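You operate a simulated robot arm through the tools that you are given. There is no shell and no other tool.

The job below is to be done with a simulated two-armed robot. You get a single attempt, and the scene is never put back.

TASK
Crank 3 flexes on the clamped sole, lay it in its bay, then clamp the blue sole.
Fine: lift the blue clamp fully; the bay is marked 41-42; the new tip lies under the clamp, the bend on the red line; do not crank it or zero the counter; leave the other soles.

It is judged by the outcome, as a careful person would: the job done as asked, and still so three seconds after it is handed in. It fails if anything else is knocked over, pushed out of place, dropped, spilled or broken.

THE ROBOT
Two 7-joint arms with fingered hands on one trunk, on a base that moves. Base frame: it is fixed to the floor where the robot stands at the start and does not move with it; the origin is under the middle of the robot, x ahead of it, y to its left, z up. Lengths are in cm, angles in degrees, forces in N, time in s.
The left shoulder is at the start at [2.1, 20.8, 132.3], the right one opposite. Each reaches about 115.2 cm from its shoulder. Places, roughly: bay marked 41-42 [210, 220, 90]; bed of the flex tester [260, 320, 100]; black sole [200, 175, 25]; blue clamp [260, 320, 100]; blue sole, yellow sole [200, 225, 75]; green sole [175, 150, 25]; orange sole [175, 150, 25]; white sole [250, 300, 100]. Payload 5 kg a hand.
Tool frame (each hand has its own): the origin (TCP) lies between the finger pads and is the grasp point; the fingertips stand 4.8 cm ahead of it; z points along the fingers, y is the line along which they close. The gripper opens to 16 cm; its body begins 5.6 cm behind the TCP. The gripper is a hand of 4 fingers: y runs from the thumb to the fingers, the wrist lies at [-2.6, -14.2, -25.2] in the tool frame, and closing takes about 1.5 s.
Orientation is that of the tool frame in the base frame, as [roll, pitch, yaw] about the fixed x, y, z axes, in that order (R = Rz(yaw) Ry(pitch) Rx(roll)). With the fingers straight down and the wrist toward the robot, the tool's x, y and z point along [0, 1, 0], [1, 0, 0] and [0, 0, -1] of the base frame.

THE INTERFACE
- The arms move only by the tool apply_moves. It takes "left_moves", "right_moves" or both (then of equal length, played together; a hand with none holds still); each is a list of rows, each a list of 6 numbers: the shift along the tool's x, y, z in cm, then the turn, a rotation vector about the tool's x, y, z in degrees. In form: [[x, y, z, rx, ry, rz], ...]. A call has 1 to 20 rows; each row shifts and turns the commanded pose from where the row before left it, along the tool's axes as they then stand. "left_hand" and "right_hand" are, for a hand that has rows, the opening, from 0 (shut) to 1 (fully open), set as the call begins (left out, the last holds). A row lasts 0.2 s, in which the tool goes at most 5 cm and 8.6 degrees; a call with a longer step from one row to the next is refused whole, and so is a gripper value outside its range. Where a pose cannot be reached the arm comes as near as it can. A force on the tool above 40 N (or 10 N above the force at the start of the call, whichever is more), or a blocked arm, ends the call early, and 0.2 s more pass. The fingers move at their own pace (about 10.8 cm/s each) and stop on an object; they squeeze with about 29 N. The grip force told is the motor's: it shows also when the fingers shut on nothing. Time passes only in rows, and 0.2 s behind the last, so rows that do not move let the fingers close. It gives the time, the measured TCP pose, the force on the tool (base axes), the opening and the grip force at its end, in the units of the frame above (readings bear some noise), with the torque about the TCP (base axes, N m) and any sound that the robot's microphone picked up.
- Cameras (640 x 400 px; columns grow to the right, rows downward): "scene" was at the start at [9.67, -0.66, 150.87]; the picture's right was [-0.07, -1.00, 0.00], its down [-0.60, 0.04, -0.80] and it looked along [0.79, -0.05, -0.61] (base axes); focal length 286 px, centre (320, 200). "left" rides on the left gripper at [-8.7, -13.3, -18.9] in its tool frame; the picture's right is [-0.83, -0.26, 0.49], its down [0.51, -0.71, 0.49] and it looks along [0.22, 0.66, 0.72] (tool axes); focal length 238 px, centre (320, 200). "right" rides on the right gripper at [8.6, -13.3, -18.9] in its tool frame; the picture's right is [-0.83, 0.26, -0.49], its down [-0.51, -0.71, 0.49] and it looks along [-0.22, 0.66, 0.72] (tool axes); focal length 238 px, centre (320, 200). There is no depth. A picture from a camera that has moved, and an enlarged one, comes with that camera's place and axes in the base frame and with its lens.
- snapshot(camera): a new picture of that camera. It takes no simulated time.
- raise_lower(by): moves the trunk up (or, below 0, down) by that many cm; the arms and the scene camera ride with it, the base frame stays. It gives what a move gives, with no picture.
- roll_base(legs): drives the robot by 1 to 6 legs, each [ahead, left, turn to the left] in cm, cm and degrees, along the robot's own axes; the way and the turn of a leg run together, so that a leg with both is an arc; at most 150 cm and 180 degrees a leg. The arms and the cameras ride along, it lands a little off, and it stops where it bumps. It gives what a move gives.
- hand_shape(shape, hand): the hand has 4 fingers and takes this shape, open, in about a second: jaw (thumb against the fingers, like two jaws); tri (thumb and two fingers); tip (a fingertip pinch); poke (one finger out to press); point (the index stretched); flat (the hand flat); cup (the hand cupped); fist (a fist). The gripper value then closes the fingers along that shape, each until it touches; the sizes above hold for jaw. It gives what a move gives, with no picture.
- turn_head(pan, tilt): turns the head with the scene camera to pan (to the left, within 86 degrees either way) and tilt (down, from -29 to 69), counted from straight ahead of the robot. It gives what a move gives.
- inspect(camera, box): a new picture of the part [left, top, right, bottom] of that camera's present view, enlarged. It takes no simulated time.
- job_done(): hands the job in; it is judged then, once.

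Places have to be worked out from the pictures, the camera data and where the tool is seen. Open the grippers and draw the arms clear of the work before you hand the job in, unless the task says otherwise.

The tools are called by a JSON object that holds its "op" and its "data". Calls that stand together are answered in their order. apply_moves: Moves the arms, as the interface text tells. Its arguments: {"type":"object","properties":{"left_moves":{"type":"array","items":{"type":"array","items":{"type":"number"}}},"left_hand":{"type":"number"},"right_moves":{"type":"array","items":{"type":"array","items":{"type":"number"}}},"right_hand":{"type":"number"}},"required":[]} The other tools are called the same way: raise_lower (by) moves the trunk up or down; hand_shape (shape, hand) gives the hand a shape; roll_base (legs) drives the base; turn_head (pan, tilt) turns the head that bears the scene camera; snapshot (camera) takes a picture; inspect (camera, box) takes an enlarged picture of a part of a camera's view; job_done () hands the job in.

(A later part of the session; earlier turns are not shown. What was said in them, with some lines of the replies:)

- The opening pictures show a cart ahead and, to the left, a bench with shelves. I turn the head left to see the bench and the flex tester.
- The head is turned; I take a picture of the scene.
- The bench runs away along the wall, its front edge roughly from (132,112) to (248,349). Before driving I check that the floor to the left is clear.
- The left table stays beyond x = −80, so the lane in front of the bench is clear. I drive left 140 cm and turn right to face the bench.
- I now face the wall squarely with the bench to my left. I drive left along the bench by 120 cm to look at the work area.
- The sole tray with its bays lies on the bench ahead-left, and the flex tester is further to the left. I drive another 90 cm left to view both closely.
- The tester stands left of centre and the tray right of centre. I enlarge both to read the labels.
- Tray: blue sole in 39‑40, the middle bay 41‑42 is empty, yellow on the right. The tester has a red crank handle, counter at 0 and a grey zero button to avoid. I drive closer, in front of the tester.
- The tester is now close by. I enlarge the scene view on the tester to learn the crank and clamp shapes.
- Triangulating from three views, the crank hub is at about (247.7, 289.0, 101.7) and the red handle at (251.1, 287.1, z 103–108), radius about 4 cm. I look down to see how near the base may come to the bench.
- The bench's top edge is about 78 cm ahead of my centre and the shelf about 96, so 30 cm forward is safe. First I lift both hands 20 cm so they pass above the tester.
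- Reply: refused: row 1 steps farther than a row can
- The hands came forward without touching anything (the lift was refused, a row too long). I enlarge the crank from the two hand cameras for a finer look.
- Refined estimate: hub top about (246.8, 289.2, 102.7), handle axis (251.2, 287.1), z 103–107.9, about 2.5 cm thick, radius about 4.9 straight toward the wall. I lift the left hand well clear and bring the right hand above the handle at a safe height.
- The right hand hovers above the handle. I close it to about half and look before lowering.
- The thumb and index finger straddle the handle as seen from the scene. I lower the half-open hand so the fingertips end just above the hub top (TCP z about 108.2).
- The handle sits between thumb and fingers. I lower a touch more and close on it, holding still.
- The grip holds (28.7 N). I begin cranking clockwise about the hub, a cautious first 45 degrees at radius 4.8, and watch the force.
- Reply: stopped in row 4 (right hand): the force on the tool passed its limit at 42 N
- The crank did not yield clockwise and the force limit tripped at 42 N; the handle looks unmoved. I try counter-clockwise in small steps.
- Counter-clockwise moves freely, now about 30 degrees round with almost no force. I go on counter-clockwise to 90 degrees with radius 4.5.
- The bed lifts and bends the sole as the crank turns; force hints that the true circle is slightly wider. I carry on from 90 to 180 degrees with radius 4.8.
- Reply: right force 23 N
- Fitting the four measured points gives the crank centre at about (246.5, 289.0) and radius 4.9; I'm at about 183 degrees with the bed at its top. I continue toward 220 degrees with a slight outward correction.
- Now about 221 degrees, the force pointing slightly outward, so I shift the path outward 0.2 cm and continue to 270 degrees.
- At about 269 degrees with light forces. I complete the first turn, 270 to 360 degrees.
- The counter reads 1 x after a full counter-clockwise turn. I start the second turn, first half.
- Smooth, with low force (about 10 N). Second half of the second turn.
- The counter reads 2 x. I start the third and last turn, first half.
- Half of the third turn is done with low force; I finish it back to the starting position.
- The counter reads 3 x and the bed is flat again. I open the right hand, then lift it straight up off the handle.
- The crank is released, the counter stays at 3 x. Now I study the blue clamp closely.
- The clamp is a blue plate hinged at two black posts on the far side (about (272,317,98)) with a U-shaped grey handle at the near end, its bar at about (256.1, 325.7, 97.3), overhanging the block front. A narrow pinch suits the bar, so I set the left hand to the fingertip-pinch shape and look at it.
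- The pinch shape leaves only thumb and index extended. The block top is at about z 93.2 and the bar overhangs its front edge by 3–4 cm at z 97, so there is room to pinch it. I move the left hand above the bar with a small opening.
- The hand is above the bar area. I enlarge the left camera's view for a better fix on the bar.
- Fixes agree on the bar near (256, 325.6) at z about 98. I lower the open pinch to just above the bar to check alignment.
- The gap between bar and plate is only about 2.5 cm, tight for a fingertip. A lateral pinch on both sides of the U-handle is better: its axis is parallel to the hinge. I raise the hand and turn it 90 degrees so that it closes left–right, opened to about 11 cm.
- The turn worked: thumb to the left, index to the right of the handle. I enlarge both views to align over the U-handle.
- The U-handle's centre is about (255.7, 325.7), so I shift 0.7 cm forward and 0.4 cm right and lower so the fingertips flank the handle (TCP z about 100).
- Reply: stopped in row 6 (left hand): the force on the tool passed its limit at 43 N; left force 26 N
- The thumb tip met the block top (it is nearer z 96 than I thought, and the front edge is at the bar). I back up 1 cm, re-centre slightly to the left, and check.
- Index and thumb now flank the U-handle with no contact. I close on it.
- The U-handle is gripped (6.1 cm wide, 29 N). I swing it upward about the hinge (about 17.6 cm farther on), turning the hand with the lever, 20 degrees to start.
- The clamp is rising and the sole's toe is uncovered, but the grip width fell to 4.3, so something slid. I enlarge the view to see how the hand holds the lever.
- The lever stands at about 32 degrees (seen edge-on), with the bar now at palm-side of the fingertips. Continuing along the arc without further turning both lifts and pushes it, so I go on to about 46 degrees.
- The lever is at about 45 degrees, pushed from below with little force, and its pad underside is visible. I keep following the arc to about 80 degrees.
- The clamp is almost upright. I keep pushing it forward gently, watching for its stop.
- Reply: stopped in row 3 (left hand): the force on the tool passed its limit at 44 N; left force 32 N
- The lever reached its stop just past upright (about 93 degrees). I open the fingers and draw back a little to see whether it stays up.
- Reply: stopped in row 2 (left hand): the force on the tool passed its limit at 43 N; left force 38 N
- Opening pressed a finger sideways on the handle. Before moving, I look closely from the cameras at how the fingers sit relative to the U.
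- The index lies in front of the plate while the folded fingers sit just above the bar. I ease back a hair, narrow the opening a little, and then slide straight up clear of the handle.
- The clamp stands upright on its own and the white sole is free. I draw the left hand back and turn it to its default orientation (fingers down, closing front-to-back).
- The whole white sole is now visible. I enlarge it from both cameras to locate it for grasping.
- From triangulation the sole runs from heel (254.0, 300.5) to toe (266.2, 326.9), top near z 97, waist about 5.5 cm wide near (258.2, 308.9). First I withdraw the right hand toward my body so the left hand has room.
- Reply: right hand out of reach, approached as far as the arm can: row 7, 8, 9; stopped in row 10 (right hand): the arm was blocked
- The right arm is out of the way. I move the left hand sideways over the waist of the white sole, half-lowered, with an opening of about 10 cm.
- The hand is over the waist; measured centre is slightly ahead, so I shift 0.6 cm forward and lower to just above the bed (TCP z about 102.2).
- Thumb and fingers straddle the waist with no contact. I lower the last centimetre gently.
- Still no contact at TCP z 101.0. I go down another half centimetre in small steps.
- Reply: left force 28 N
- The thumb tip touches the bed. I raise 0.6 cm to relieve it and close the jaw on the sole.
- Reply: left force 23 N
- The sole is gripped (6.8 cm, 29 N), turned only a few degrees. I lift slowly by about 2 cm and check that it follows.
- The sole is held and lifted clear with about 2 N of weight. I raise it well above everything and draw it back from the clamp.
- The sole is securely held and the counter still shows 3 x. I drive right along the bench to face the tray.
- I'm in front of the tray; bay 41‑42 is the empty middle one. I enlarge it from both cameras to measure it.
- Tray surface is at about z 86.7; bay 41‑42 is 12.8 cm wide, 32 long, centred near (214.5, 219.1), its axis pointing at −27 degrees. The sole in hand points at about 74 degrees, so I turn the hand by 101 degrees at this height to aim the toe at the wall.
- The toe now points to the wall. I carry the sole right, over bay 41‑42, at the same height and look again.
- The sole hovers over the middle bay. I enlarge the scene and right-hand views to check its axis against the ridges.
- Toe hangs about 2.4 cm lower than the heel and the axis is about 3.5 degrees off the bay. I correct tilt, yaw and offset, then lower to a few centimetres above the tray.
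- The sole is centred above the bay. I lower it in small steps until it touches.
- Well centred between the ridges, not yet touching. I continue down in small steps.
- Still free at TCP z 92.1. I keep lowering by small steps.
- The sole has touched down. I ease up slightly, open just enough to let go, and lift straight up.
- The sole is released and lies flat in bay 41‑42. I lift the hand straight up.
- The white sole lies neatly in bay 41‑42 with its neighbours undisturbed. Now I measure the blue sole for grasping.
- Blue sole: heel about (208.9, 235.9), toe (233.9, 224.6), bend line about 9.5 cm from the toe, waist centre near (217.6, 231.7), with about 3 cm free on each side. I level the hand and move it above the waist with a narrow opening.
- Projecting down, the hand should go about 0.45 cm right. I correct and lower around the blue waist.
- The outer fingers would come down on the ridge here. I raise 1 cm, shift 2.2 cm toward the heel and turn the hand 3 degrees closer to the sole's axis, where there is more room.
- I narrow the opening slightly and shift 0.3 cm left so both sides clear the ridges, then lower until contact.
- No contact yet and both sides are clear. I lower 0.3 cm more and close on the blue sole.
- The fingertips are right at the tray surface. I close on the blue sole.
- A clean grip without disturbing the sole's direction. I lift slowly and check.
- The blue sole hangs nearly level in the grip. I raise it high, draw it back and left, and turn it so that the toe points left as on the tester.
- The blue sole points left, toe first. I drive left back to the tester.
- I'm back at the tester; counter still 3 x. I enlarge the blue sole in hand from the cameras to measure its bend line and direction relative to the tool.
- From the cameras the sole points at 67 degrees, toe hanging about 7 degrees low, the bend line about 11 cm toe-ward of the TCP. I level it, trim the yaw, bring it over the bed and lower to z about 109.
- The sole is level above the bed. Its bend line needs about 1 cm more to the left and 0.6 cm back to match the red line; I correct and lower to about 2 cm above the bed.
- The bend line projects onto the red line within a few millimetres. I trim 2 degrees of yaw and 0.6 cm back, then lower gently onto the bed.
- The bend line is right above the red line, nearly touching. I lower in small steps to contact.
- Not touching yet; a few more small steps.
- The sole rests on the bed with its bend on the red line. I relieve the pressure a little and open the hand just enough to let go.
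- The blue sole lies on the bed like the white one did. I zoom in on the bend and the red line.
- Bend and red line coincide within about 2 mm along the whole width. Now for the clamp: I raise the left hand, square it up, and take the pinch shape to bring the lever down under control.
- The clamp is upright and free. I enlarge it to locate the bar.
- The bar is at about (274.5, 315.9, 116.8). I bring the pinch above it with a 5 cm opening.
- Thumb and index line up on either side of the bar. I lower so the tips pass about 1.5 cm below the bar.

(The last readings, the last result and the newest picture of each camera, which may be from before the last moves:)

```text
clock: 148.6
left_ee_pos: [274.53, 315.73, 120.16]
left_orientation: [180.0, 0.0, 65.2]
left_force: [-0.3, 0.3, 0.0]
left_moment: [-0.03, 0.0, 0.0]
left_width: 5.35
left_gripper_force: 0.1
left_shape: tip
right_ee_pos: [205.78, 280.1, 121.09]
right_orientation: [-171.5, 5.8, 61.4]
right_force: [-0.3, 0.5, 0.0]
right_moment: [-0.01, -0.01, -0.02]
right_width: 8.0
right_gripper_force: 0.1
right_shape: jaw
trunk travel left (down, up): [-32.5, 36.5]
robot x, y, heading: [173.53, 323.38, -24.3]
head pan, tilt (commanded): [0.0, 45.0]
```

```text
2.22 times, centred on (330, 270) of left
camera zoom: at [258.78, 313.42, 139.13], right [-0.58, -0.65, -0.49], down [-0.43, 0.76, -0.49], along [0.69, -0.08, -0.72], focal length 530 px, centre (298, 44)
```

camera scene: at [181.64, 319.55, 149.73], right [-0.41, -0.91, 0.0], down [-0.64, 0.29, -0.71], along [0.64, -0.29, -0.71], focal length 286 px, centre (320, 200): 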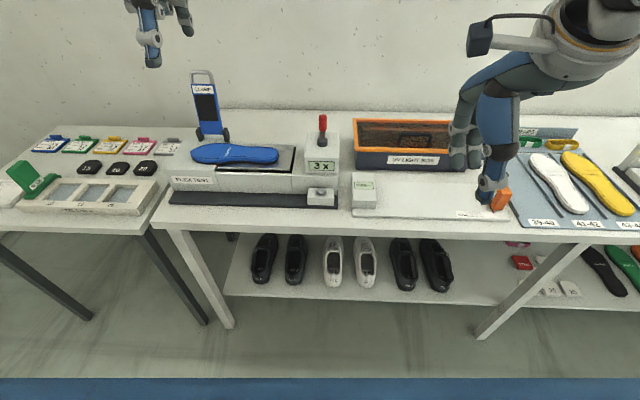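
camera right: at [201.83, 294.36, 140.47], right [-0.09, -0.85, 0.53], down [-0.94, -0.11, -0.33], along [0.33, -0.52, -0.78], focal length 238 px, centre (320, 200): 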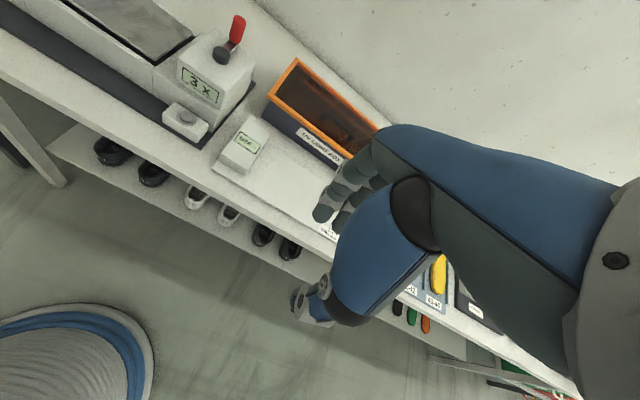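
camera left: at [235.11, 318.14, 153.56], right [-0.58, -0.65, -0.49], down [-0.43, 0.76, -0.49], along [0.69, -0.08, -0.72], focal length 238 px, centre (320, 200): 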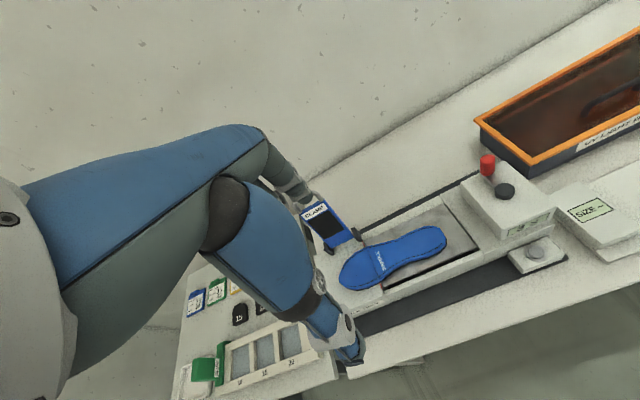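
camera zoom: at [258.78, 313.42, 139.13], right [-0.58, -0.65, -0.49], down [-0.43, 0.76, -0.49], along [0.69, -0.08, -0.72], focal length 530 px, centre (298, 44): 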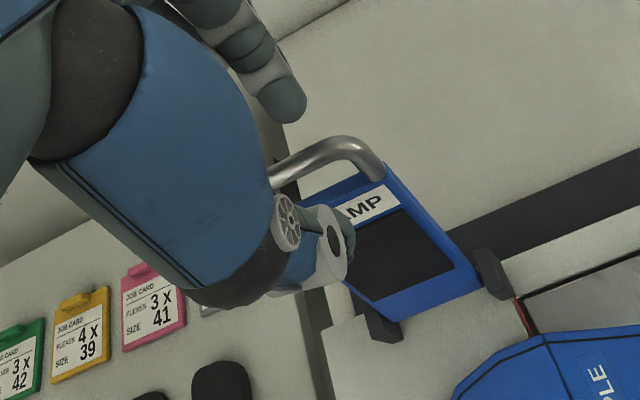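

Thumb in front, index behind the bar. I close the pinch on it.

{"op": "apply_moves", "data": {"left_moves": [[0, 0, 0, 0, 0, 0], [0, 0, 0, 0, 0, 0], [0, 0, 0, 0, 0, 0], [0, 0, 0, 0, 0, 0], [0, 0, 0, 0, 0, 0]], "left_hand": 0.0}}

{"op": "inspect", "data": {"camera": "scene", "box": [160, 40, 260, 120]}}

{"op": "inspect", "data": {"camera": "left", "box": [250, 180, 410, 360]}}

```text
clock: 149.8
left_ee_pos: [274.52, 315.79, 120.07]
left_orientation: [-180.0, 0.0, 65.2]
left_force: [0.6, 0.7, -2.3]
left_moment: [0.06, 0.01, 0.0]
left_width: 0.68
left_gripper_force: 29.1
left_shape: tip
right_ee_pos: [205.83, 279.91, 120.89]
right_orientation: [-171.6, 5.9, 61.4]
right_force: [-0.2, -0.4, -0.3]
right_moment: [-0.02, -0.06, 0.04]
right_width: 8.0
right_gripper_force: 0.0
right_shape: jaw
trunk travel left (down, up): [-32.5, 36.5]
robot x, y, heading: [173.48, 323.54, -24.4]
head pan, tilt (commanded): [0.0, 45.0]
```

```text
5.00 times, centred on (210, 80) of scene
camera zoom: at [181.67, 319.55, 149.73], right [-0.41, -0.91, 0.0], down [-0.64, 0.29, -0.71], along [0.64, -0.29, -0.71], focal length 1431 px, centre (870, 800)
```

zoom: 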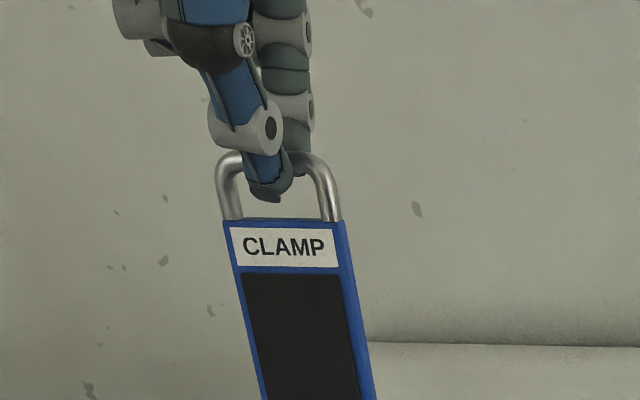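

```text
2.22 times, centred on (330, 270) of left
camera zoom: at [258.82, 313.41, 139.1], right [-0.59, -0.65, -0.49], down [-0.43, 0.76, -0.49], along [0.69, -0.08, -0.72], focal length 530 px, centre (298, 44)
```

zoom: 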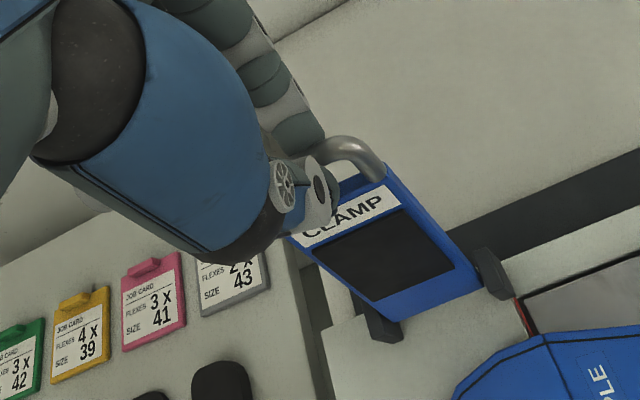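

The bar is pinched. I swing the lever down along its arc about the hinge, first from 98 to 78 degrees.

{"op": "apply_moves", "data": {"left_moves": [[0, -1.65, -0.159, 0, 0, 0], [0, -1.657, -0.014, 0, 0, 0], [0, -1.653, 0.13, 0, 0, 0], [0, -1.634, 0.273, 0, 0, 0]]}}

{"op": "inspect", "data": {"camera": "scene", "box": [150, 40, 270, 160]}}

```text
clock: 150.8
left_ee_pos: [268.39, 318.83, 120.08]
left_orientation: [179.7, 0.0, 65.2]
left_force: [2.3, 9.4, 15.9]
left_moment: [0.17, -0.15, 0.13]
left_width: 0.71
left_gripper_force: 28.7
left_shape: tip
right_ee_pos: [205.66, 280.02, 121.06]
right_orientation: [-171.7, 5.9, 61.2]
right_force: [0.4, 0.1, 0.2]
right_moment: [-0.02, -0.02, 0.03]
right_width: 8.0
right_gripper_force: 0.2
right_shape: jaw
trunk travel left (down, up): [-32.5, 36.5]
robot x, y, heading: [173.51, 323.39, -24.2]
head pan, tilt (commanded): [0.0, 45.0]
```

```text
3.33 times, centred on (210, 100) of scene
camera zoom: at [181.48, 319.71, 149.76], right [-0.41, -0.91, 0.0], down [-0.64, 0.29, -0.71], along [0.64, -0.29, -0.71], focal length 954 px, centre (687, 533)
```

zoom: 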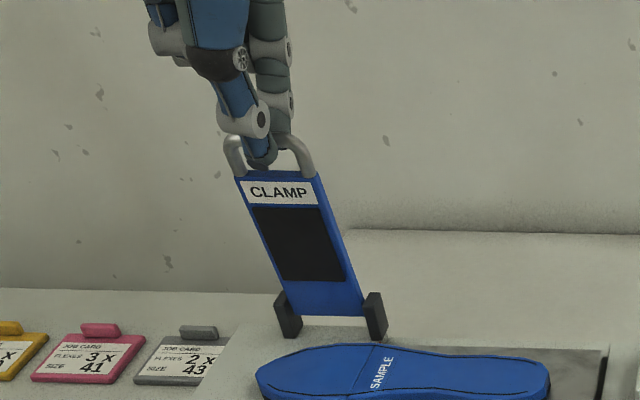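

The force shows the true pivot is slightly nearer and higher (about fwd 112.3, z 98.9, radius 18.1) with a touch of sideways drift. I continue with the corrected arc to 60 degrees.

{"op": "apply_moves", "data": {"left_moves": [[0.2, -1.415, 0.067, 0, 0, 0], [0.05, -1.505, 0.475, 0, 0, 0], [0.05, -1.46, 0.604, 0, 0, 0], [0.05, -1.4, 0.729, 0, 0, 0]]}}

{"op": "inspect", "data": {"camera": "scene", "box": [150, 60, 270, 180]}}

```text
clock: 151.8
left_ee_pos: [263.32, 321.33, 118.01]
left_orientation: [179.9, -0.1, 65.1]
left_force: [2.0, 4.9, 3.9]
left_moment: [0.06, -0.2, 0.06]
left_width: 0.64
left_gripper_force: 29.1
left_shape: tip
right_ee_pos: [205.73, 280.07, 120.91]
right_orientation: [-171.6, 5.9, 61.4]
right_force: [-0.4, 0.3, 0.3]
right_moment: [0.0, 0.01, 0.0]
right_width: 7.99
right_gripper_force: 0.1
right_shape: jaw
trunk travel left (down, up): [-32.5, 36.5]
robot x, y, heading: [173.45, 323.39, -24.4]
head pan, tilt (commanded): [0.0, 45.0]
```

```text
3.33 times, centred on (210, 120) of scene
camera zoom: at [181.63, 319.62, 149.73], right [-0.41, -0.91, 0.0], down [-0.64, 0.29, -0.71], along [0.64, -0.29, -0.71], focal length 954 px, centre (687, 467)
```

zoom: 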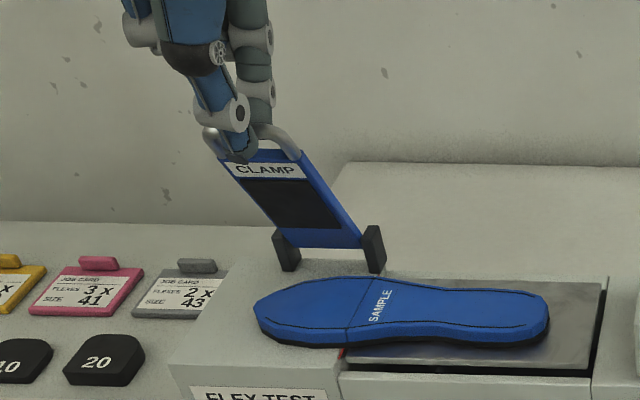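

Low force, lever at about 60 degrees. I continue down to 35 degrees.

{"op": "apply_moves", "data": {"left_moves": [[0.05, -1.332, 0.848, 0, 0, 0], [0.05, -1.252, 0.962, 0, 0, 0], [0.05, -1.165, 1.066, 0, 0, 0], [0.05, -1.066, 1.165, 0, 0, 0], [0.05, -0.962, 1.252, 0, 0, 0]]}}

{"op": "inspect", "data": {"camera": "scene", "box": [150, 80, 270, 190]}}

{"op": "inspect", "data": {"camera": "left", "box": [250, 180, 410, 360]}}

```text
clock: 152.9
left_ee_pos: [258.29, 323.86, 112.73]
left_orientation: [-180.0, 0.1, 65.1]
left_force: [5.7, -1.0, -4.3]
left_moment: [-0.21, -0.35, 0.11]
left_width: 0.62
left_gripper_force: 29.1
left_shape: tip
right_ee_pos: [205.95, 279.97, 121.02]
right_orientation: [-171.4, 5.9, 61.3]
right_force: [-0.4, -1.0, -0.2]
right_moment: [-0.02, 0.02, 0.0]
right_width: 7.99
right_gripper_force: 0.0
right_shape: jaw
trunk travel left (down, up): [-32.5, 36.5]
robot x, y, heading: [173.06, 323.44, -24.3]
head pan, tilt (commanded): [0.0, 45.0]
```

```text
3.64 times, centred on (210, 135) of scene
camera zoom: at [181.76, 319.55, 149.72], right [-0.41, -0.91, 0.0], down [-0.64, 0.29, -0.71], along [0.64, -0.29, -0.71], focal length 1041 px, centre (720, 436)
```

zoom: 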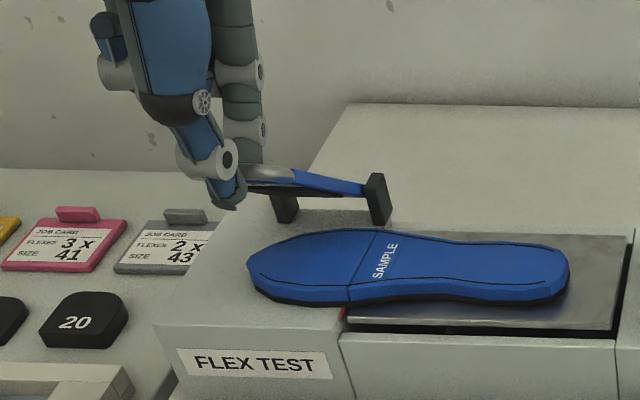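

```text
2.22 times, centred on (330, 270) of left
camera zoom: at [242.66, 321.56, 131.62], right [-0.59, -0.65, -0.49], down [-0.43, 0.76, -0.49], along [0.69, -0.08, -0.72], focal length 530 px, centre (298, 44)
```

zoom: 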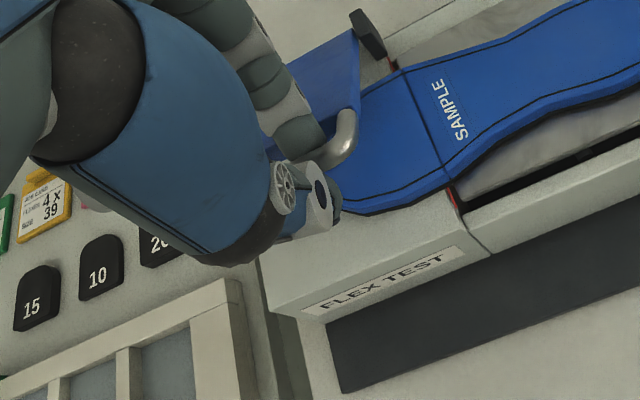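

The lever is at about 35 degrees, forces small. I continue down to about 10 degrees.

{"op": "apply_moves", "data": {"left_moves": [[0.04, -0.848, 1.332, 0, 0, 0], [0.04, -0.729, 1.4, 0, 0, 0], [0.03, -0.604, 1.46, 0, 0, 0], [0.03, -0.475, 1.505, 0, 0, 0]]}}

{"op": "inspect", "data": {"camera": "scene", "box": [150, 90, 270, 190]}}

{"op": "inspect", "data": {"camera": "left", "box": [250, 180, 410, 360]}}

```text
clock: 153.9
left_ee_pos: [255.81, 325.33, 106.99]
left_orientation: [180.0, -0.1, 65.1]
left_force: [-2.1, -0.5, 0.1]
left_moment: [-0.01, 0.05, 0.1]
left_width: 0.74
left_gripper_force: 28.5
left_shape: tip
right_ee_pos: [205.9, 279.85, 120.95]
right_orientation: [-171.6, 5.9, 61.4]
right_force: [-0.5, -0.4, 0.1]
right_moment: [-0.01, 0.04, -0.02]
right_width: 7.98
right_gripper_force: 0.1
right_shape: jaw
trunk travel left (down, up): [-32.5, 36.5]
robot x, y, heading: [173.25, 323.11, -24.4]
head pan, tilt (commanded): [0.0, 45.0]
```

```text
4.00 times, centred on (210, 140) of scene
camera zoom: at [181.63, 319.55, 149.73], right [-0.41, -0.91, 0.0], down [-0.64, 0.29, -0.71], along [0.64, -0.29, -0.71], focal length 1145 px, centre (760, 440)
```

zoom: 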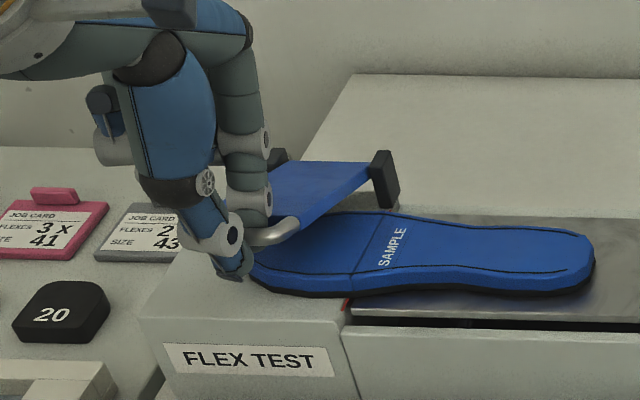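

```text
2.22 times, centred on (330, 270) of left
camera zoom: at [240.15, 322.85, 125.91], right [-0.59, -0.65, -0.49], down [-0.43, 0.76, -0.49], along [0.69, -0.08, -0.72], focal length 530 px, centre (298, 44)
```

zoom: 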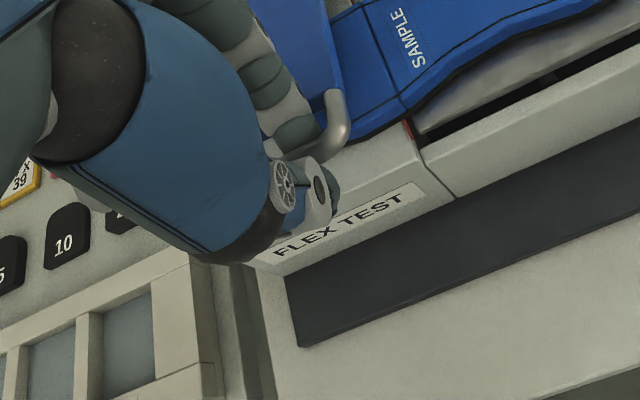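

About 15 degrees left and everything clear. I lower further, in smaller steps, toward contact with the sole.

{"op": "apply_moves", "data": {"left_moves": [[0.02, -0.18, 0.77, 0, 0, 0], [0.02, -0.16, 0.77, 0, 0, 0], [0.02, -0.12, 0.78, 0, 0, 0], [0.02, -0.09, 0.78, 0, 0, 0], [0, 0, 0, 0, 0, 0]]}}

{"op": "inspect", "data": {"camera": "scene", "box": [150, 90, 270, 190]}}

{"op": "inspect", "data": {"camera": "left", "box": [250, 180, 410, 360]}}

```text
clock: 155.2
left_ee_pos: [255.41, 325.38, 104.03]
left_orientation: [179.9, 0.0, 65.2]
left_force: [-7.8, -0.8, 3.2]
left_moment: [-0.41, -0.38, 0.03]
left_width: 0.65
left_gripper_force: 29.1
left_shape: tip
right_ee_pos: [205.66, 279.99, 120.9]
right_orientation: [-171.5, 6.0, 61.4]
right_force: [0.4, 0.2, 0.3]
right_moment: [-0.02, 0.01, 0.02]
right_width: 7.99
right_gripper_force: 0.0
right_shape: jaw
trunk travel left (down, up): [-32.5, 36.5]
robot x, y, heading: [173.5, 323.56, -24.2]
head pan, tilt (commanded): [0.0, 45.0]
```

```text
4.00 times, centred on (210, 140) of scene
camera zoom: at [181.53, 319.55, 149.74], right [-0.41, -0.91, 0.0], down [-0.64, 0.29, -0.71], along [0.64, -0.29, -0.71], focal length 1145 px, centre (760, 440)
```

zoom: 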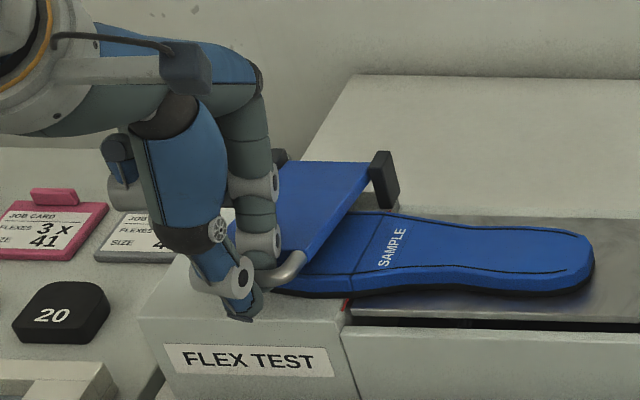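

```text
2.22 times, centred on (330, 270) of left
camera zoom: at [239.63, 323.17, 122.95], right [-0.58, -0.65, -0.49], down [-0.43, 0.76, -0.49], along [0.69, -0.08, -0.72], focal length 530 px, centre (298, 44)
```

zoom: 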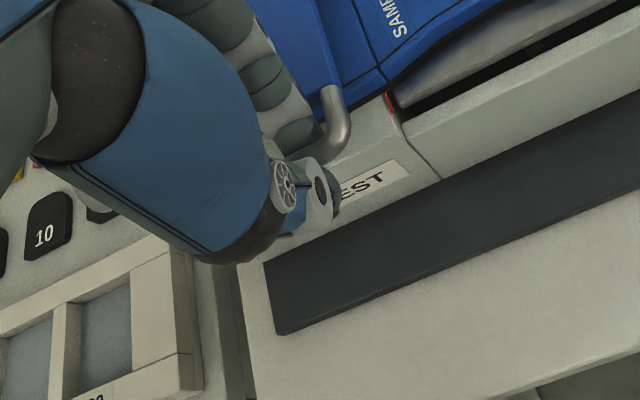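

Nearly closed (about 6 degrees). I lower the rest in small steps and watch for the sole to resist.

{"op": "apply_moves", "data": {"left_moves": [[0, -0.1, 0.5, 0, 0, 0], [0, -0.05, 0.5, 0, 0, 0], [0, -0.02, 0.5, 0, 0, 0], [0, 0, 0, 0, 0, 0]]}}

{"op": "inspect", "data": {"camera": "scene", "box": [170, 110, 270, 190]}}

```text
clock: 156.2
left_ee_pos: [255.27, 325.59, 102.71]
left_orientation: [179.9, 0.1, 65.2]
left_force: [-5.1, -3.5, 7.3]
left_moment: [-1.17, -1.47, 0.05]
left_width: 0.45
left_gripper_force: 28.9
left_shape: tip
right_ee_pos: [205.69, 279.85, 120.96]
right_orientation: [-171.5, 5.9, 61.3]
right_force: [0.2, -0.1, 0.6]
right_moment: [0.01, 0.03, -0.02]
right_width: 7.99
right_gripper_force: 0.0
right_shape: jaw
trunk travel left (down, up): [-32.5, 36.5]
robot x, y, heading: [173.37, 323.05, -24.2]
head pan, tilt (commanded): [0.0, 45.0]
```

```text
5.00 times, centred on (220, 150) of scene
camera zoom: at [181.5, 319.52, 149.74], right [-0.41, -0.91, 0.0], down [-0.64, 0.29, -0.71], along [0.64, -0.29, -0.71], focal length 1431 px, centre (820, 450)
```

zoom: 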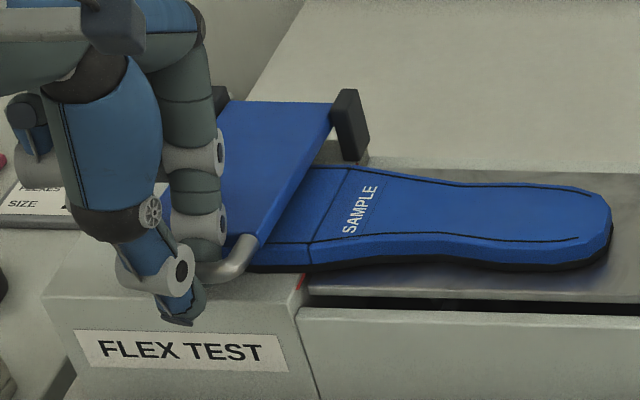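

The plate is just about on the sole. I open the pinch slightly to free the bar and lift the fingers out.

{"op": "apply_moves", "data": {"left_moves": [[0, 0, 0, 0, 0, 0], [0, 0, 0, 0, 0, 0], [0, 0, -0.5, 0, 0, 0], [0, 0, -1, 0, 0, 0], [0, 0, -2, 0, 0, 0], [0, 0, -3, 0, 0, 0], [0, 0, -4, 0, 0, 0], [0, 0, 0, 0, 0, 0]], "left_hand": 0.13}}

{"op": "inspect", "data": {"camera": "scene", "box": [160, 80, 280, 190]}}

{"op": "inspect", "data": {"camera": "left", "box": [250, 160, 450, 320]}}

```text
clock: 157.9
left_ee_pos: [255.45, 325.53, 113.03]
left_orientation: [180.0, 0.0, 65.2]
left_force: [0.5, -0.2, 0.1]
left_moment: [-0.04, 0.05, -0.02]
left_width: 2.07
left_gripper_force: 0.1
left_shape: tip
right_ee_pos: [205.96, 279.97, 120.83]
right_orientation: [-171.4, 5.9, 61.3]
right_force: [1.3, 0.0, -0.2]
right_moment: [-0.03, 0.07, 0.0]
right_width: 7.98
right_gripper_force: 0.0
right_shape: jaw
trunk travel left (down, up): [-32.5, 36.5]
robot x, y, heading: [173.04, 323.23, -24.2]
head pan, tilt (commanded): [0.0, 45.0]
```

```text
3.64 times, centred on (220, 135) of scene
camera zoom: at [181.79, 319.57, 149.72], right [-0.41, -0.91, 0.0], down [-0.64, 0.29, -0.71], along [0.64, -0.29, -0.71], focal length 1041 px, centre (684, 436)
```

zoom: 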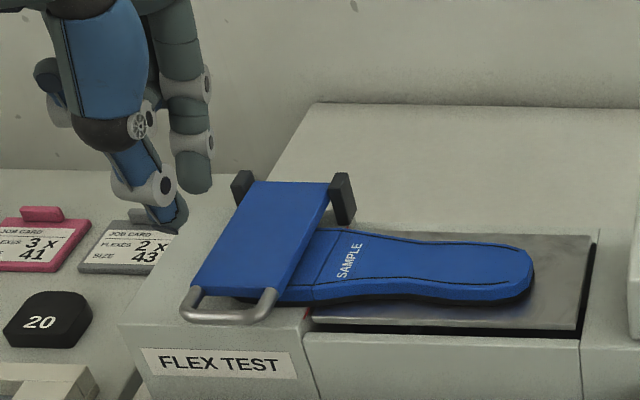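

```text
2.50 times, centred on (350, 240) of left
camera zoom: at [239.76, 323.21, 131.88], right [-0.58, -0.65, -0.49], down [-0.43, 0.76, -0.49], along [0.69, -0.08, -0.72], focal length 596 px, centre (245, 100)
```

zoom: 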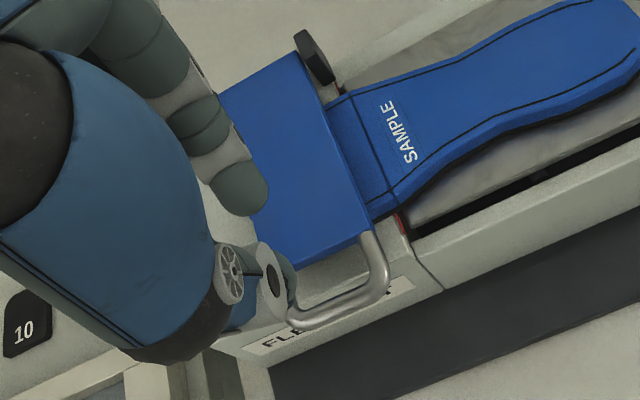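

The clamp lies on the sole, but the bar sits about 1 cm higher than it did originally, so it may not be fully pressed. I close the fingertips and press down on the plate's near end.

{"op": "apply_moves", "data": {"left_moves": [[0, 2.5, 0, 0, 0, 0], [0, 2.5, 0, 0, 0, 0], [0, 0, 3, 0, 0, 0], [0, 0, 3, 0, 0, 0], [0, 0, 0.8, 0, 0, 0], [0, 0, 0, 0, 0, 0]], "left_hand": 0.0}}

{"op": "inspect", "data": {"camera": "scene", "box": [160, 90, 280, 190]}}

{"op": "inspect", "data": {"camera": "left", "box": [250, 180, 450, 340]}}

```text
clock: 159.3
left_ee_pos: [259.98, 323.36, 106.27]
left_orientation: [180.0, -0.1, 65.2]
left_force: [-0.4, 0.7, 0.1]
left_moment: [-0.02, 0.03, -0.01]
left_width: 0.0
left_gripper_force: 28.4
left_shape: tip
right_ee_pos: [205.86, 280.02, 120.91]
right_orientation: [-171.6, 5.9, 61.4]
right_force: [1.0, -0.6, -0.4]
right_moment: [0.02, 0.03, 0.02]
right_width: 7.98
right_gripper_force: 0.0
right_shape: jaw
trunk travel left (down, up): [-32.5, 36.5]
robot x, y, heading: [173.6, 323.44, -24.4]
head pan, tilt (commanded): [0.0, 45.0]
```

```text
4.00 times, centred on (220, 140) of scene
camera zoom: at [181.68, 319.54, 149.73], right [-0.41, -0.91, 0.0], down [-0.64, 0.29, -0.71], along [0.64, -0.29, -0.71], focal length 1145 px, centre (720, 440)
```

zoom: 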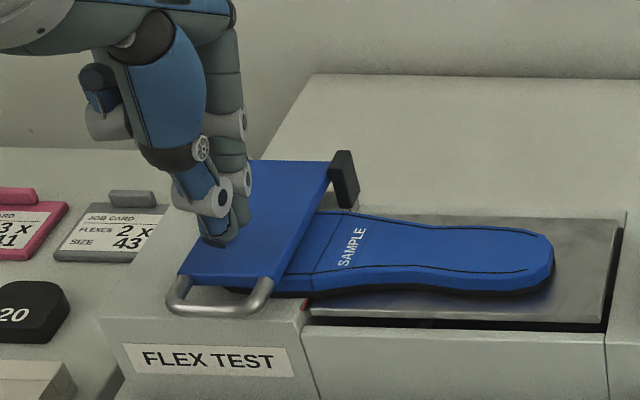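

```text
2.50 times, centred on (350, 260) of left
camera zoom: at [244.18, 321.05, 125.1], right [-0.59, -0.65, -0.49], down [-0.43, 0.76, -0.49], along [0.69, -0.08, -0.72], focal length 596 px, centre (245, 50)
```

zoom: 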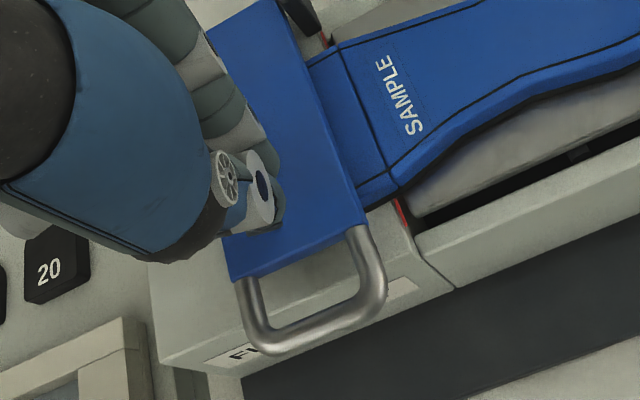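

The fingertips are above the near half of the plate. I press down in small steps and watch the force.

{"op": "apply_moves", "data": {"left_moves": [[0, 0, 0.4, 0, 0, 0], [0, 0, 0.4, 0, 0, 0], [0, 0, 0.4, 0, 0, 0], [0, 0, 0.3, 0, 0, 0]]}}

{"op": "inspect", "data": {"camera": "scene", "box": [160, 90, 280, 190]}}

```text
clock: 160.3
left_ee_pos: [259.81, 323.43, 104.74]
left_orientation: [-180.0, -0.1, 65.1]
left_force: [0.9, -1.2, 0.9]
left_moment: [0.01, 0.02, 0.03]
left_width: 0.0
left_gripper_force: 28.7
left_shape: tip
right_ee_pos: [205.85, 279.96, 120.93]
right_orientation: [-171.5, 6.0, 61.4]
right_force: [0.4, -0.1, -0.1]
right_moment: [0.01, 0.02, 0.01]
right_width: 8.0
right_gripper_force: 0.0
right_shape: jaw
trunk travel left (down, up): [-32.5, 36.5]
robot x, y, heading: [173.23, 323.15, -24.4]
head pan, tilt (commanded): [0.0, 45.0]
```

```text
4.00 times, centred on (220, 140) of scene
camera zoom: at [181.67, 319.55, 149.73], right [-0.41, -0.91, 0.0], down [-0.64, 0.29, -0.71], along [0.64, -0.29, -0.71], focal length 1145 px, centre (720, 440)
```

zoom: 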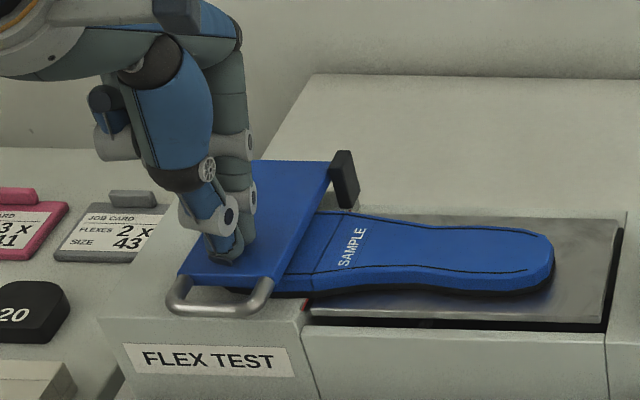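

No contact yet at TCP z 104.7. I continue downward in small steps.

{"op": "apply_moves", "data": {"left_moves": [[0, 0, 0.3, 0, 0, 0], [0, 0, 0.3, 0, 0, 0], [0, 0, 0.3, 0, 0, 0]]}}

```text
clock: 161.2
left_ee_pos: [259.94, 323.39, 104.25]
left_orientation: [179.4, -0.1, 65.2]
left_force: [-5.3, 4.9, 38.5]
left_moment: [0.26, 0.78, -0.05]
left_width: 0.0
left_gripper_force: 29.1
left_shape: tip
right_ee_pos: [205.48, 280.06, 120.95]
right_orientation: [-171.6, 5.9, 61.4]
right_force: [0.1, 0.6, 0.9]
right_moment: [0.0, 0.01, 0.03]
right_width: 7.99
right_gripper_force: 0.1
right_shape: jaw
trunk travel left (down, up): [-32.5, 36.5]
robot x, y, heading: [173.26, 323.48, -24.5]
head pan, tilt (commanded): [0.0, 45.0]
```

I'm pressing with 38 N and the plate does not yield further. I check the plate's height.

{"op": "inspect", "data": {"camera": "scene", "box": [160, 90, 280, 190]}}

{"op": "apply_moves", "data": {"left_moves": [[0, 0, -1, 0, 0, 0], [0, 0, -2, 0, 0, 0], [0, 0, -4, 0, 0, 0], [0, 0, -4, 0, 0, 0], [0, 0, -4, 0, 0, 0], [0, -4, -1, 0, 0, 0], [0, -4, 0, 0, 0, 0], [0, -4, 0, 0, 0, 0]]}}

{"op": "inspect", "data": {"camera": "scene", "box": [160, 115, 240, 195]}}

{"op": "snapshot", "data": {"camera": "left"}}

```text
4.00 times, centred on (220, 140) of scene
camera zoom: at [181.26, 319.6, 149.8], right [-0.41, -0.91, 0.0], down [-0.64, 0.29, -0.71], along [0.65, -0.29, -0.71], focal length 1145 px, centre (720, 440)
```

zoom: 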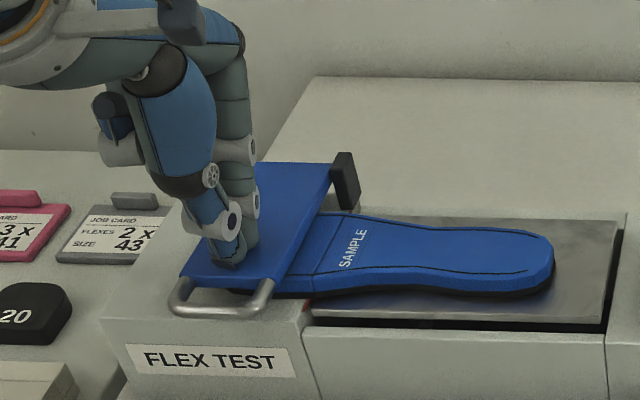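

```text
clock: 162.9
left_ee_pos: [248.72, 328.63, 119.99]
left_orientation: [179.8, 0.0, 65.0]
left_force: [-0.8, 0.1, 1.3]
left_moment: [-0.04, -0.08, 0.0]
left_width: 0.01
left_gripper_force: 29.3
left_shape: tip
right_ee_pos: [205.75, 280.17, 121.02]
right_orientation: [-171.6, 6.0, 61.4]
right_force: [-1.3, 0.1, 0.2]
right_moment: [-0.1, -0.12, 0.01]
right_width: 7.99
right_gripper_force: 0.1
right_shape: jaw
trunk travel left (down, up): [-32.5, 36.5]
robot x, y, heading: [173.29, 323.26, -24.2]
head pan, tilt (commanded): [0.0, 45.0]
```

```text
5.00 times, centred on (200, 155) of scene
camera zoom: at [181.44, 319.65, 149.75], right [-0.41, -0.91, 0.0], down [-0.64, 0.29, -0.71], along [0.64, -0.29, -0.71], focal length 1431 px, centre (920, 425)
```

zoom: 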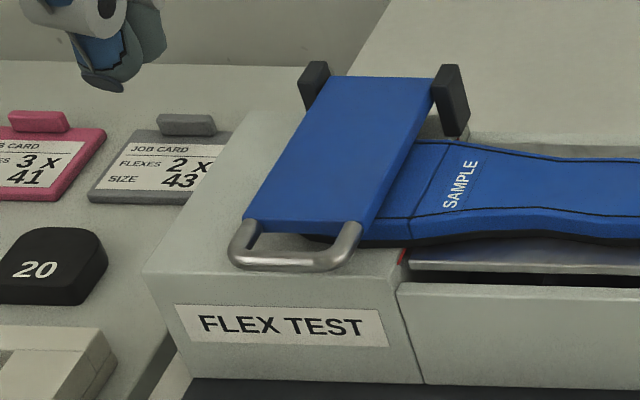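

```text
taken
camera left: at [233.04, 326.31, 138.86], right [-0.58, -0.65, -0.49], down [-0.43, 0.76, -0.49], along [0.69, -0.08, -0.72], focal length 238 px, centre (320, 200)
```

left: 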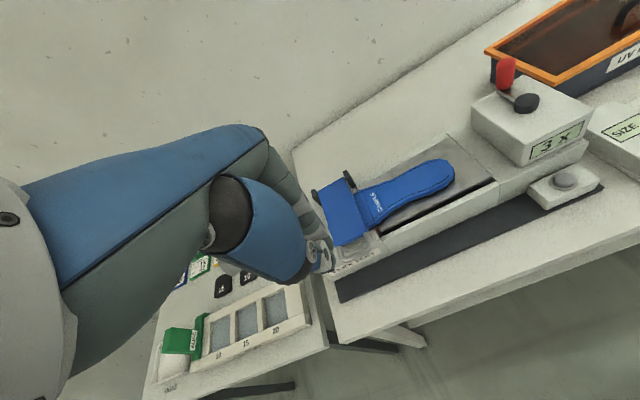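

Relative to the label the bar is now exactly where it was originally, so the clamp is fully down. I check the bend line, red line and toe from the left camera.

{"op": "inspect", "data": {"camera": "left", "box": [300, 140, 480, 280]}}

{"op": "inspect", "data": {"camera": "scene", "box": [200, 125, 260, 170]}}

```text
2.86 times, centred on (390, 210) of left
camera zoom: at [233.04, 326.31, 138.86], right [-0.58, -0.65, -0.49], down [-0.43, 0.76, -0.49], along [0.69, -0.08, -0.72], focal length 681 px, centre (120, 171)
```

zoom: 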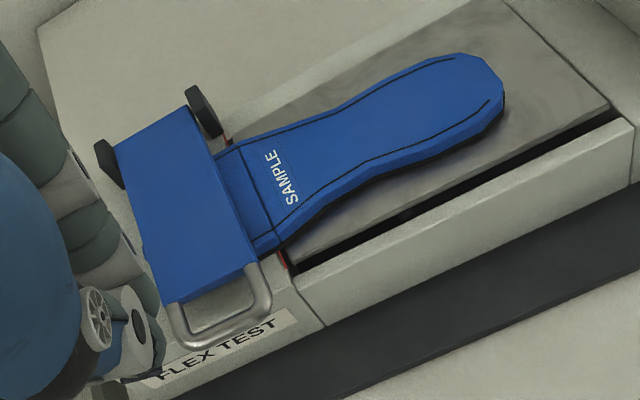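

```text
8.89 times, centred on (230, 148) of scene
camera zoom: at [181.44, 319.65, 149.75], right [-0.41, -0.91, 0.0], down [-0.64, 0.29, -0.71], along [0.64, -0.29, -0.71], focal length 2544 px, centre (1120, 667)
```

zoom: 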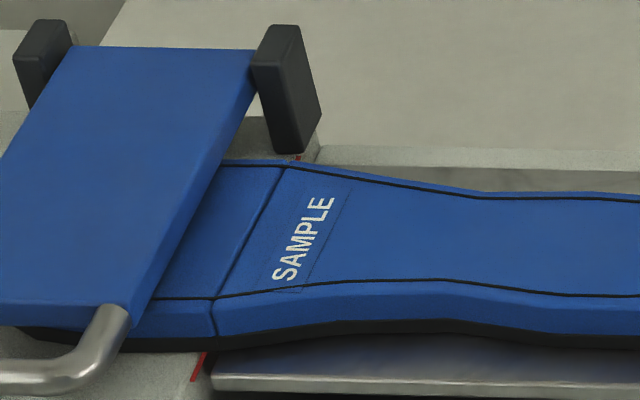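

Bend and red line agree within about 2 mm and the clamp lies flat on the toe. I now open both hands and draw the left arm back.

{"op": "apply_moves", "data": {"left_moves": [[0, -3.5, -1, 0, 0, 0], [0, -3.5, -1, 0, 0, 0], [0, -3, 0, 0, 0, 0], [0, 0, 0, 0, 0, 0], [0, 0, 0, 0, 0, 0], [0, 0, 0, 0, 0, 0]], "left_hand": 1.0, "right_moves": [[0, 0, 0, 0, 0, 0], [0, 0, 0, 0, 0, 0], [0, 0, 0, 0, 0, 0], [0, 0, 0, 0, 0, 0], [0, 0, 0, 0, 0, 0], [0, 0, 0, 0, 0, 0]], "right_hand": 1.0}}

{"op": "roll_base", "data": {"legs": [[-40, 0, 0]]}}

{"op": "snapshot", "data": {"camera": "scene"}}

```text
clock: 164.3
left_ee_pos: [240.47, 332.36, 121.55]
left_orientation: [-178.8, 0.1, 65.2]
left_force: [0.0, -0.5, -0.2]
left_moment: [0.0, -0.02, 0.01]
left_width: 15.98
left_gripper_force: 0.1
left_shape: tip
left hand out of reach, approached as far as the arm can: row 3
right_ee_pos: [205.64, 279.91, 120.94]
right_orientation: [-171.6, 6.0, 61.3]
right_force: [-0.9, -0.2, -0.3]
right_moment: [0.01, 0.02, -0.02]
right_width: 15.95
right_gripper_force: 0.0
right_shape: jaw
trunk travel left (down, up): [-32.5, 36.5]
robot x, y, heading: [173.34, 323.48, -24.3]
head pan, tilt (commanded): [0.0, 45.0]
```

```text
clock: 166.8
left_ee_pos: [204.32, 349.08, 121.46]
left_orientation: [-178.9, 0.0, 65.4]
left_force: [-0.8, 0.1, -0.2]
left_moment: [0.0, -0.03, 0.02]
left_width: 15.99
left_gripper_force: 0.0
left_shape: tip
right_ee_pos: [169.74, 296.47, 120.99]
right_orientation: [-171.6, 6.0, 61.6]
right_force: [-0.3, 0.6, 0.1]
right_moment: [-0.03, -0.02, 0.01]
right_width: 15.94
right_gripper_force: 0.0
right_shape: jaw
trunk travel left (down, up): [-32.5, 36.5]
robot x, y, heading: [137.34, 340.02, -24.0]
head pan, tilt (commanded): [0.0, 45.0]
```

```text
taken
camera scene: at [145.44, 335.97, 149.74], right [-0.41, -0.91, 0.0], down [-0.64, 0.29, -0.71], along [0.64, -0.29, -0.71], focal length 286 px, centre (320, 200)
```

scene: 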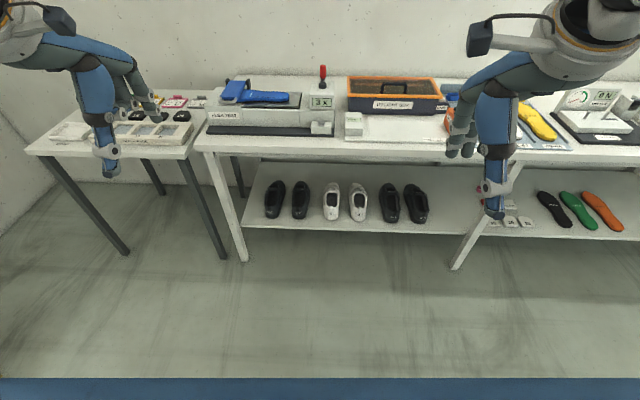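

Both arms are clear of the bench. I take a final close look at the tester and the tray.

{"op": "inspect", "data": {"camera": "scene", "box": [195, 55, 345, 145]}}

{"op": "turn_head", "data": {"pan": -32, "tilt": 35}}

{"op": "snapshot", "data": {"camera": "scene"}}

```text
4.27 times, centred on (270, 100) of scene
camera zoom: at [145.44, 335.97, 149.74], right [-0.41, -0.91, 0.0], down [-0.64, 0.29, -0.71], along [0.64, -0.29, -0.71], focal length 1221 px, centre (533, 627)
```

zoom: 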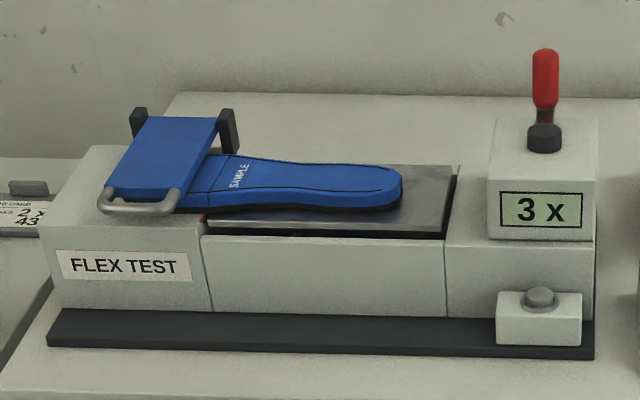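

```text
clock: 167.8
left_ee_pos: [204.23, 349.11, 121.47]
left_orientation: [-178.9, 0.0, 65.3]
left_force: [-1.3, 0.6, -0.6]
left_moment: [-0.04, -0.05, -0.02]
left_width: 16.0
left_gripper_force: 0.1
left_shape: tip
right_ee_pos: [169.74, 296.5, 120.92]
right_orientation: [-171.6, 5.9, 61.6]
right_force: [-0.1, 0.3, 0.6]
right_moment: [0.02, -0.04, -0.03]
right_width: 15.99
right_gripper_force: 0.0
right_shape: jaw
trunk travel left (down, up): [-32.5, 36.5]
robot x, y, heading: [137.13, 339.65, -24.4]
head pan, tilt (commanded): [-32.0, 35.0]
```

```text
taken
camera scene: at [142.98, 331.96, 151.21], right [-0.83, -0.56, 0.0], down [-0.32, 0.48, -0.82], along [0.46, -0.68, -0.57], focal length 286 px, centre (320, 200)
```

scene: 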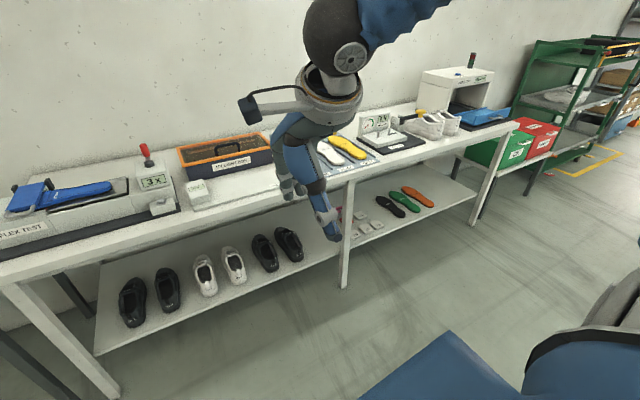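

The tester shows the blue sole clamped and 3 x. I check the tray and the strap gauge once more.

{"op": "inspect", "data": {"camera": "scene", "box": [310, 90, 460, 185]}}

```text
4.21 times, centred on (385, 138) of scene
camera zoom: at [142.98, 331.96, 151.21], right [-0.83, -0.56, 0.0], down [-0.32, 0.48, -0.82], along [0.46, -0.68, -0.57], focal length 1205 px, centre (46, 463)
```

zoom: 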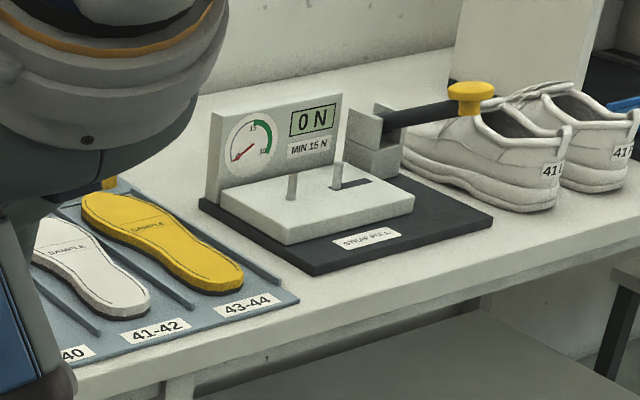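

The white sole lies in bay 41‑42, and the yellow sole, the straps and the gauge (0 N) are undisturbed. The blue sole is clamped with its bend on the red line, the counter reads 3 x, and both hands are open and clear, so I hand the job in.

{"op": "job_done", "data": {}}

```text
The job is handed in.
```

The job is done and handed in. I checked it with the cameras just before handing in.

- **Flexes:** I cranked three full turns on the white sole, and the counter read 3 x. The crank only turns counter-clockwise. My first try the other way hit the force limit and nothing moved. I never touched the zero button.
- **White sole:** It lies flat in bay 41-42, toe toward the wall like the others, with the yellow sole and straps undisturbed.
- **Blue sole:** I lifted the blue clamp until it stood upright on its stop. The blue sole's tip is now under the clamp, with its bend on the red line to within about 2 mm. I swung the clamp down and pressed it to the same height it had at the start, and I did not crank it.
- **Other soles and items:** In the final pictures the yellow, black, green and orange soles were in place, and nothing was knocked over or pushed out of position.

Both hands are open, and I backed the robot about 40 cm away from the bench.
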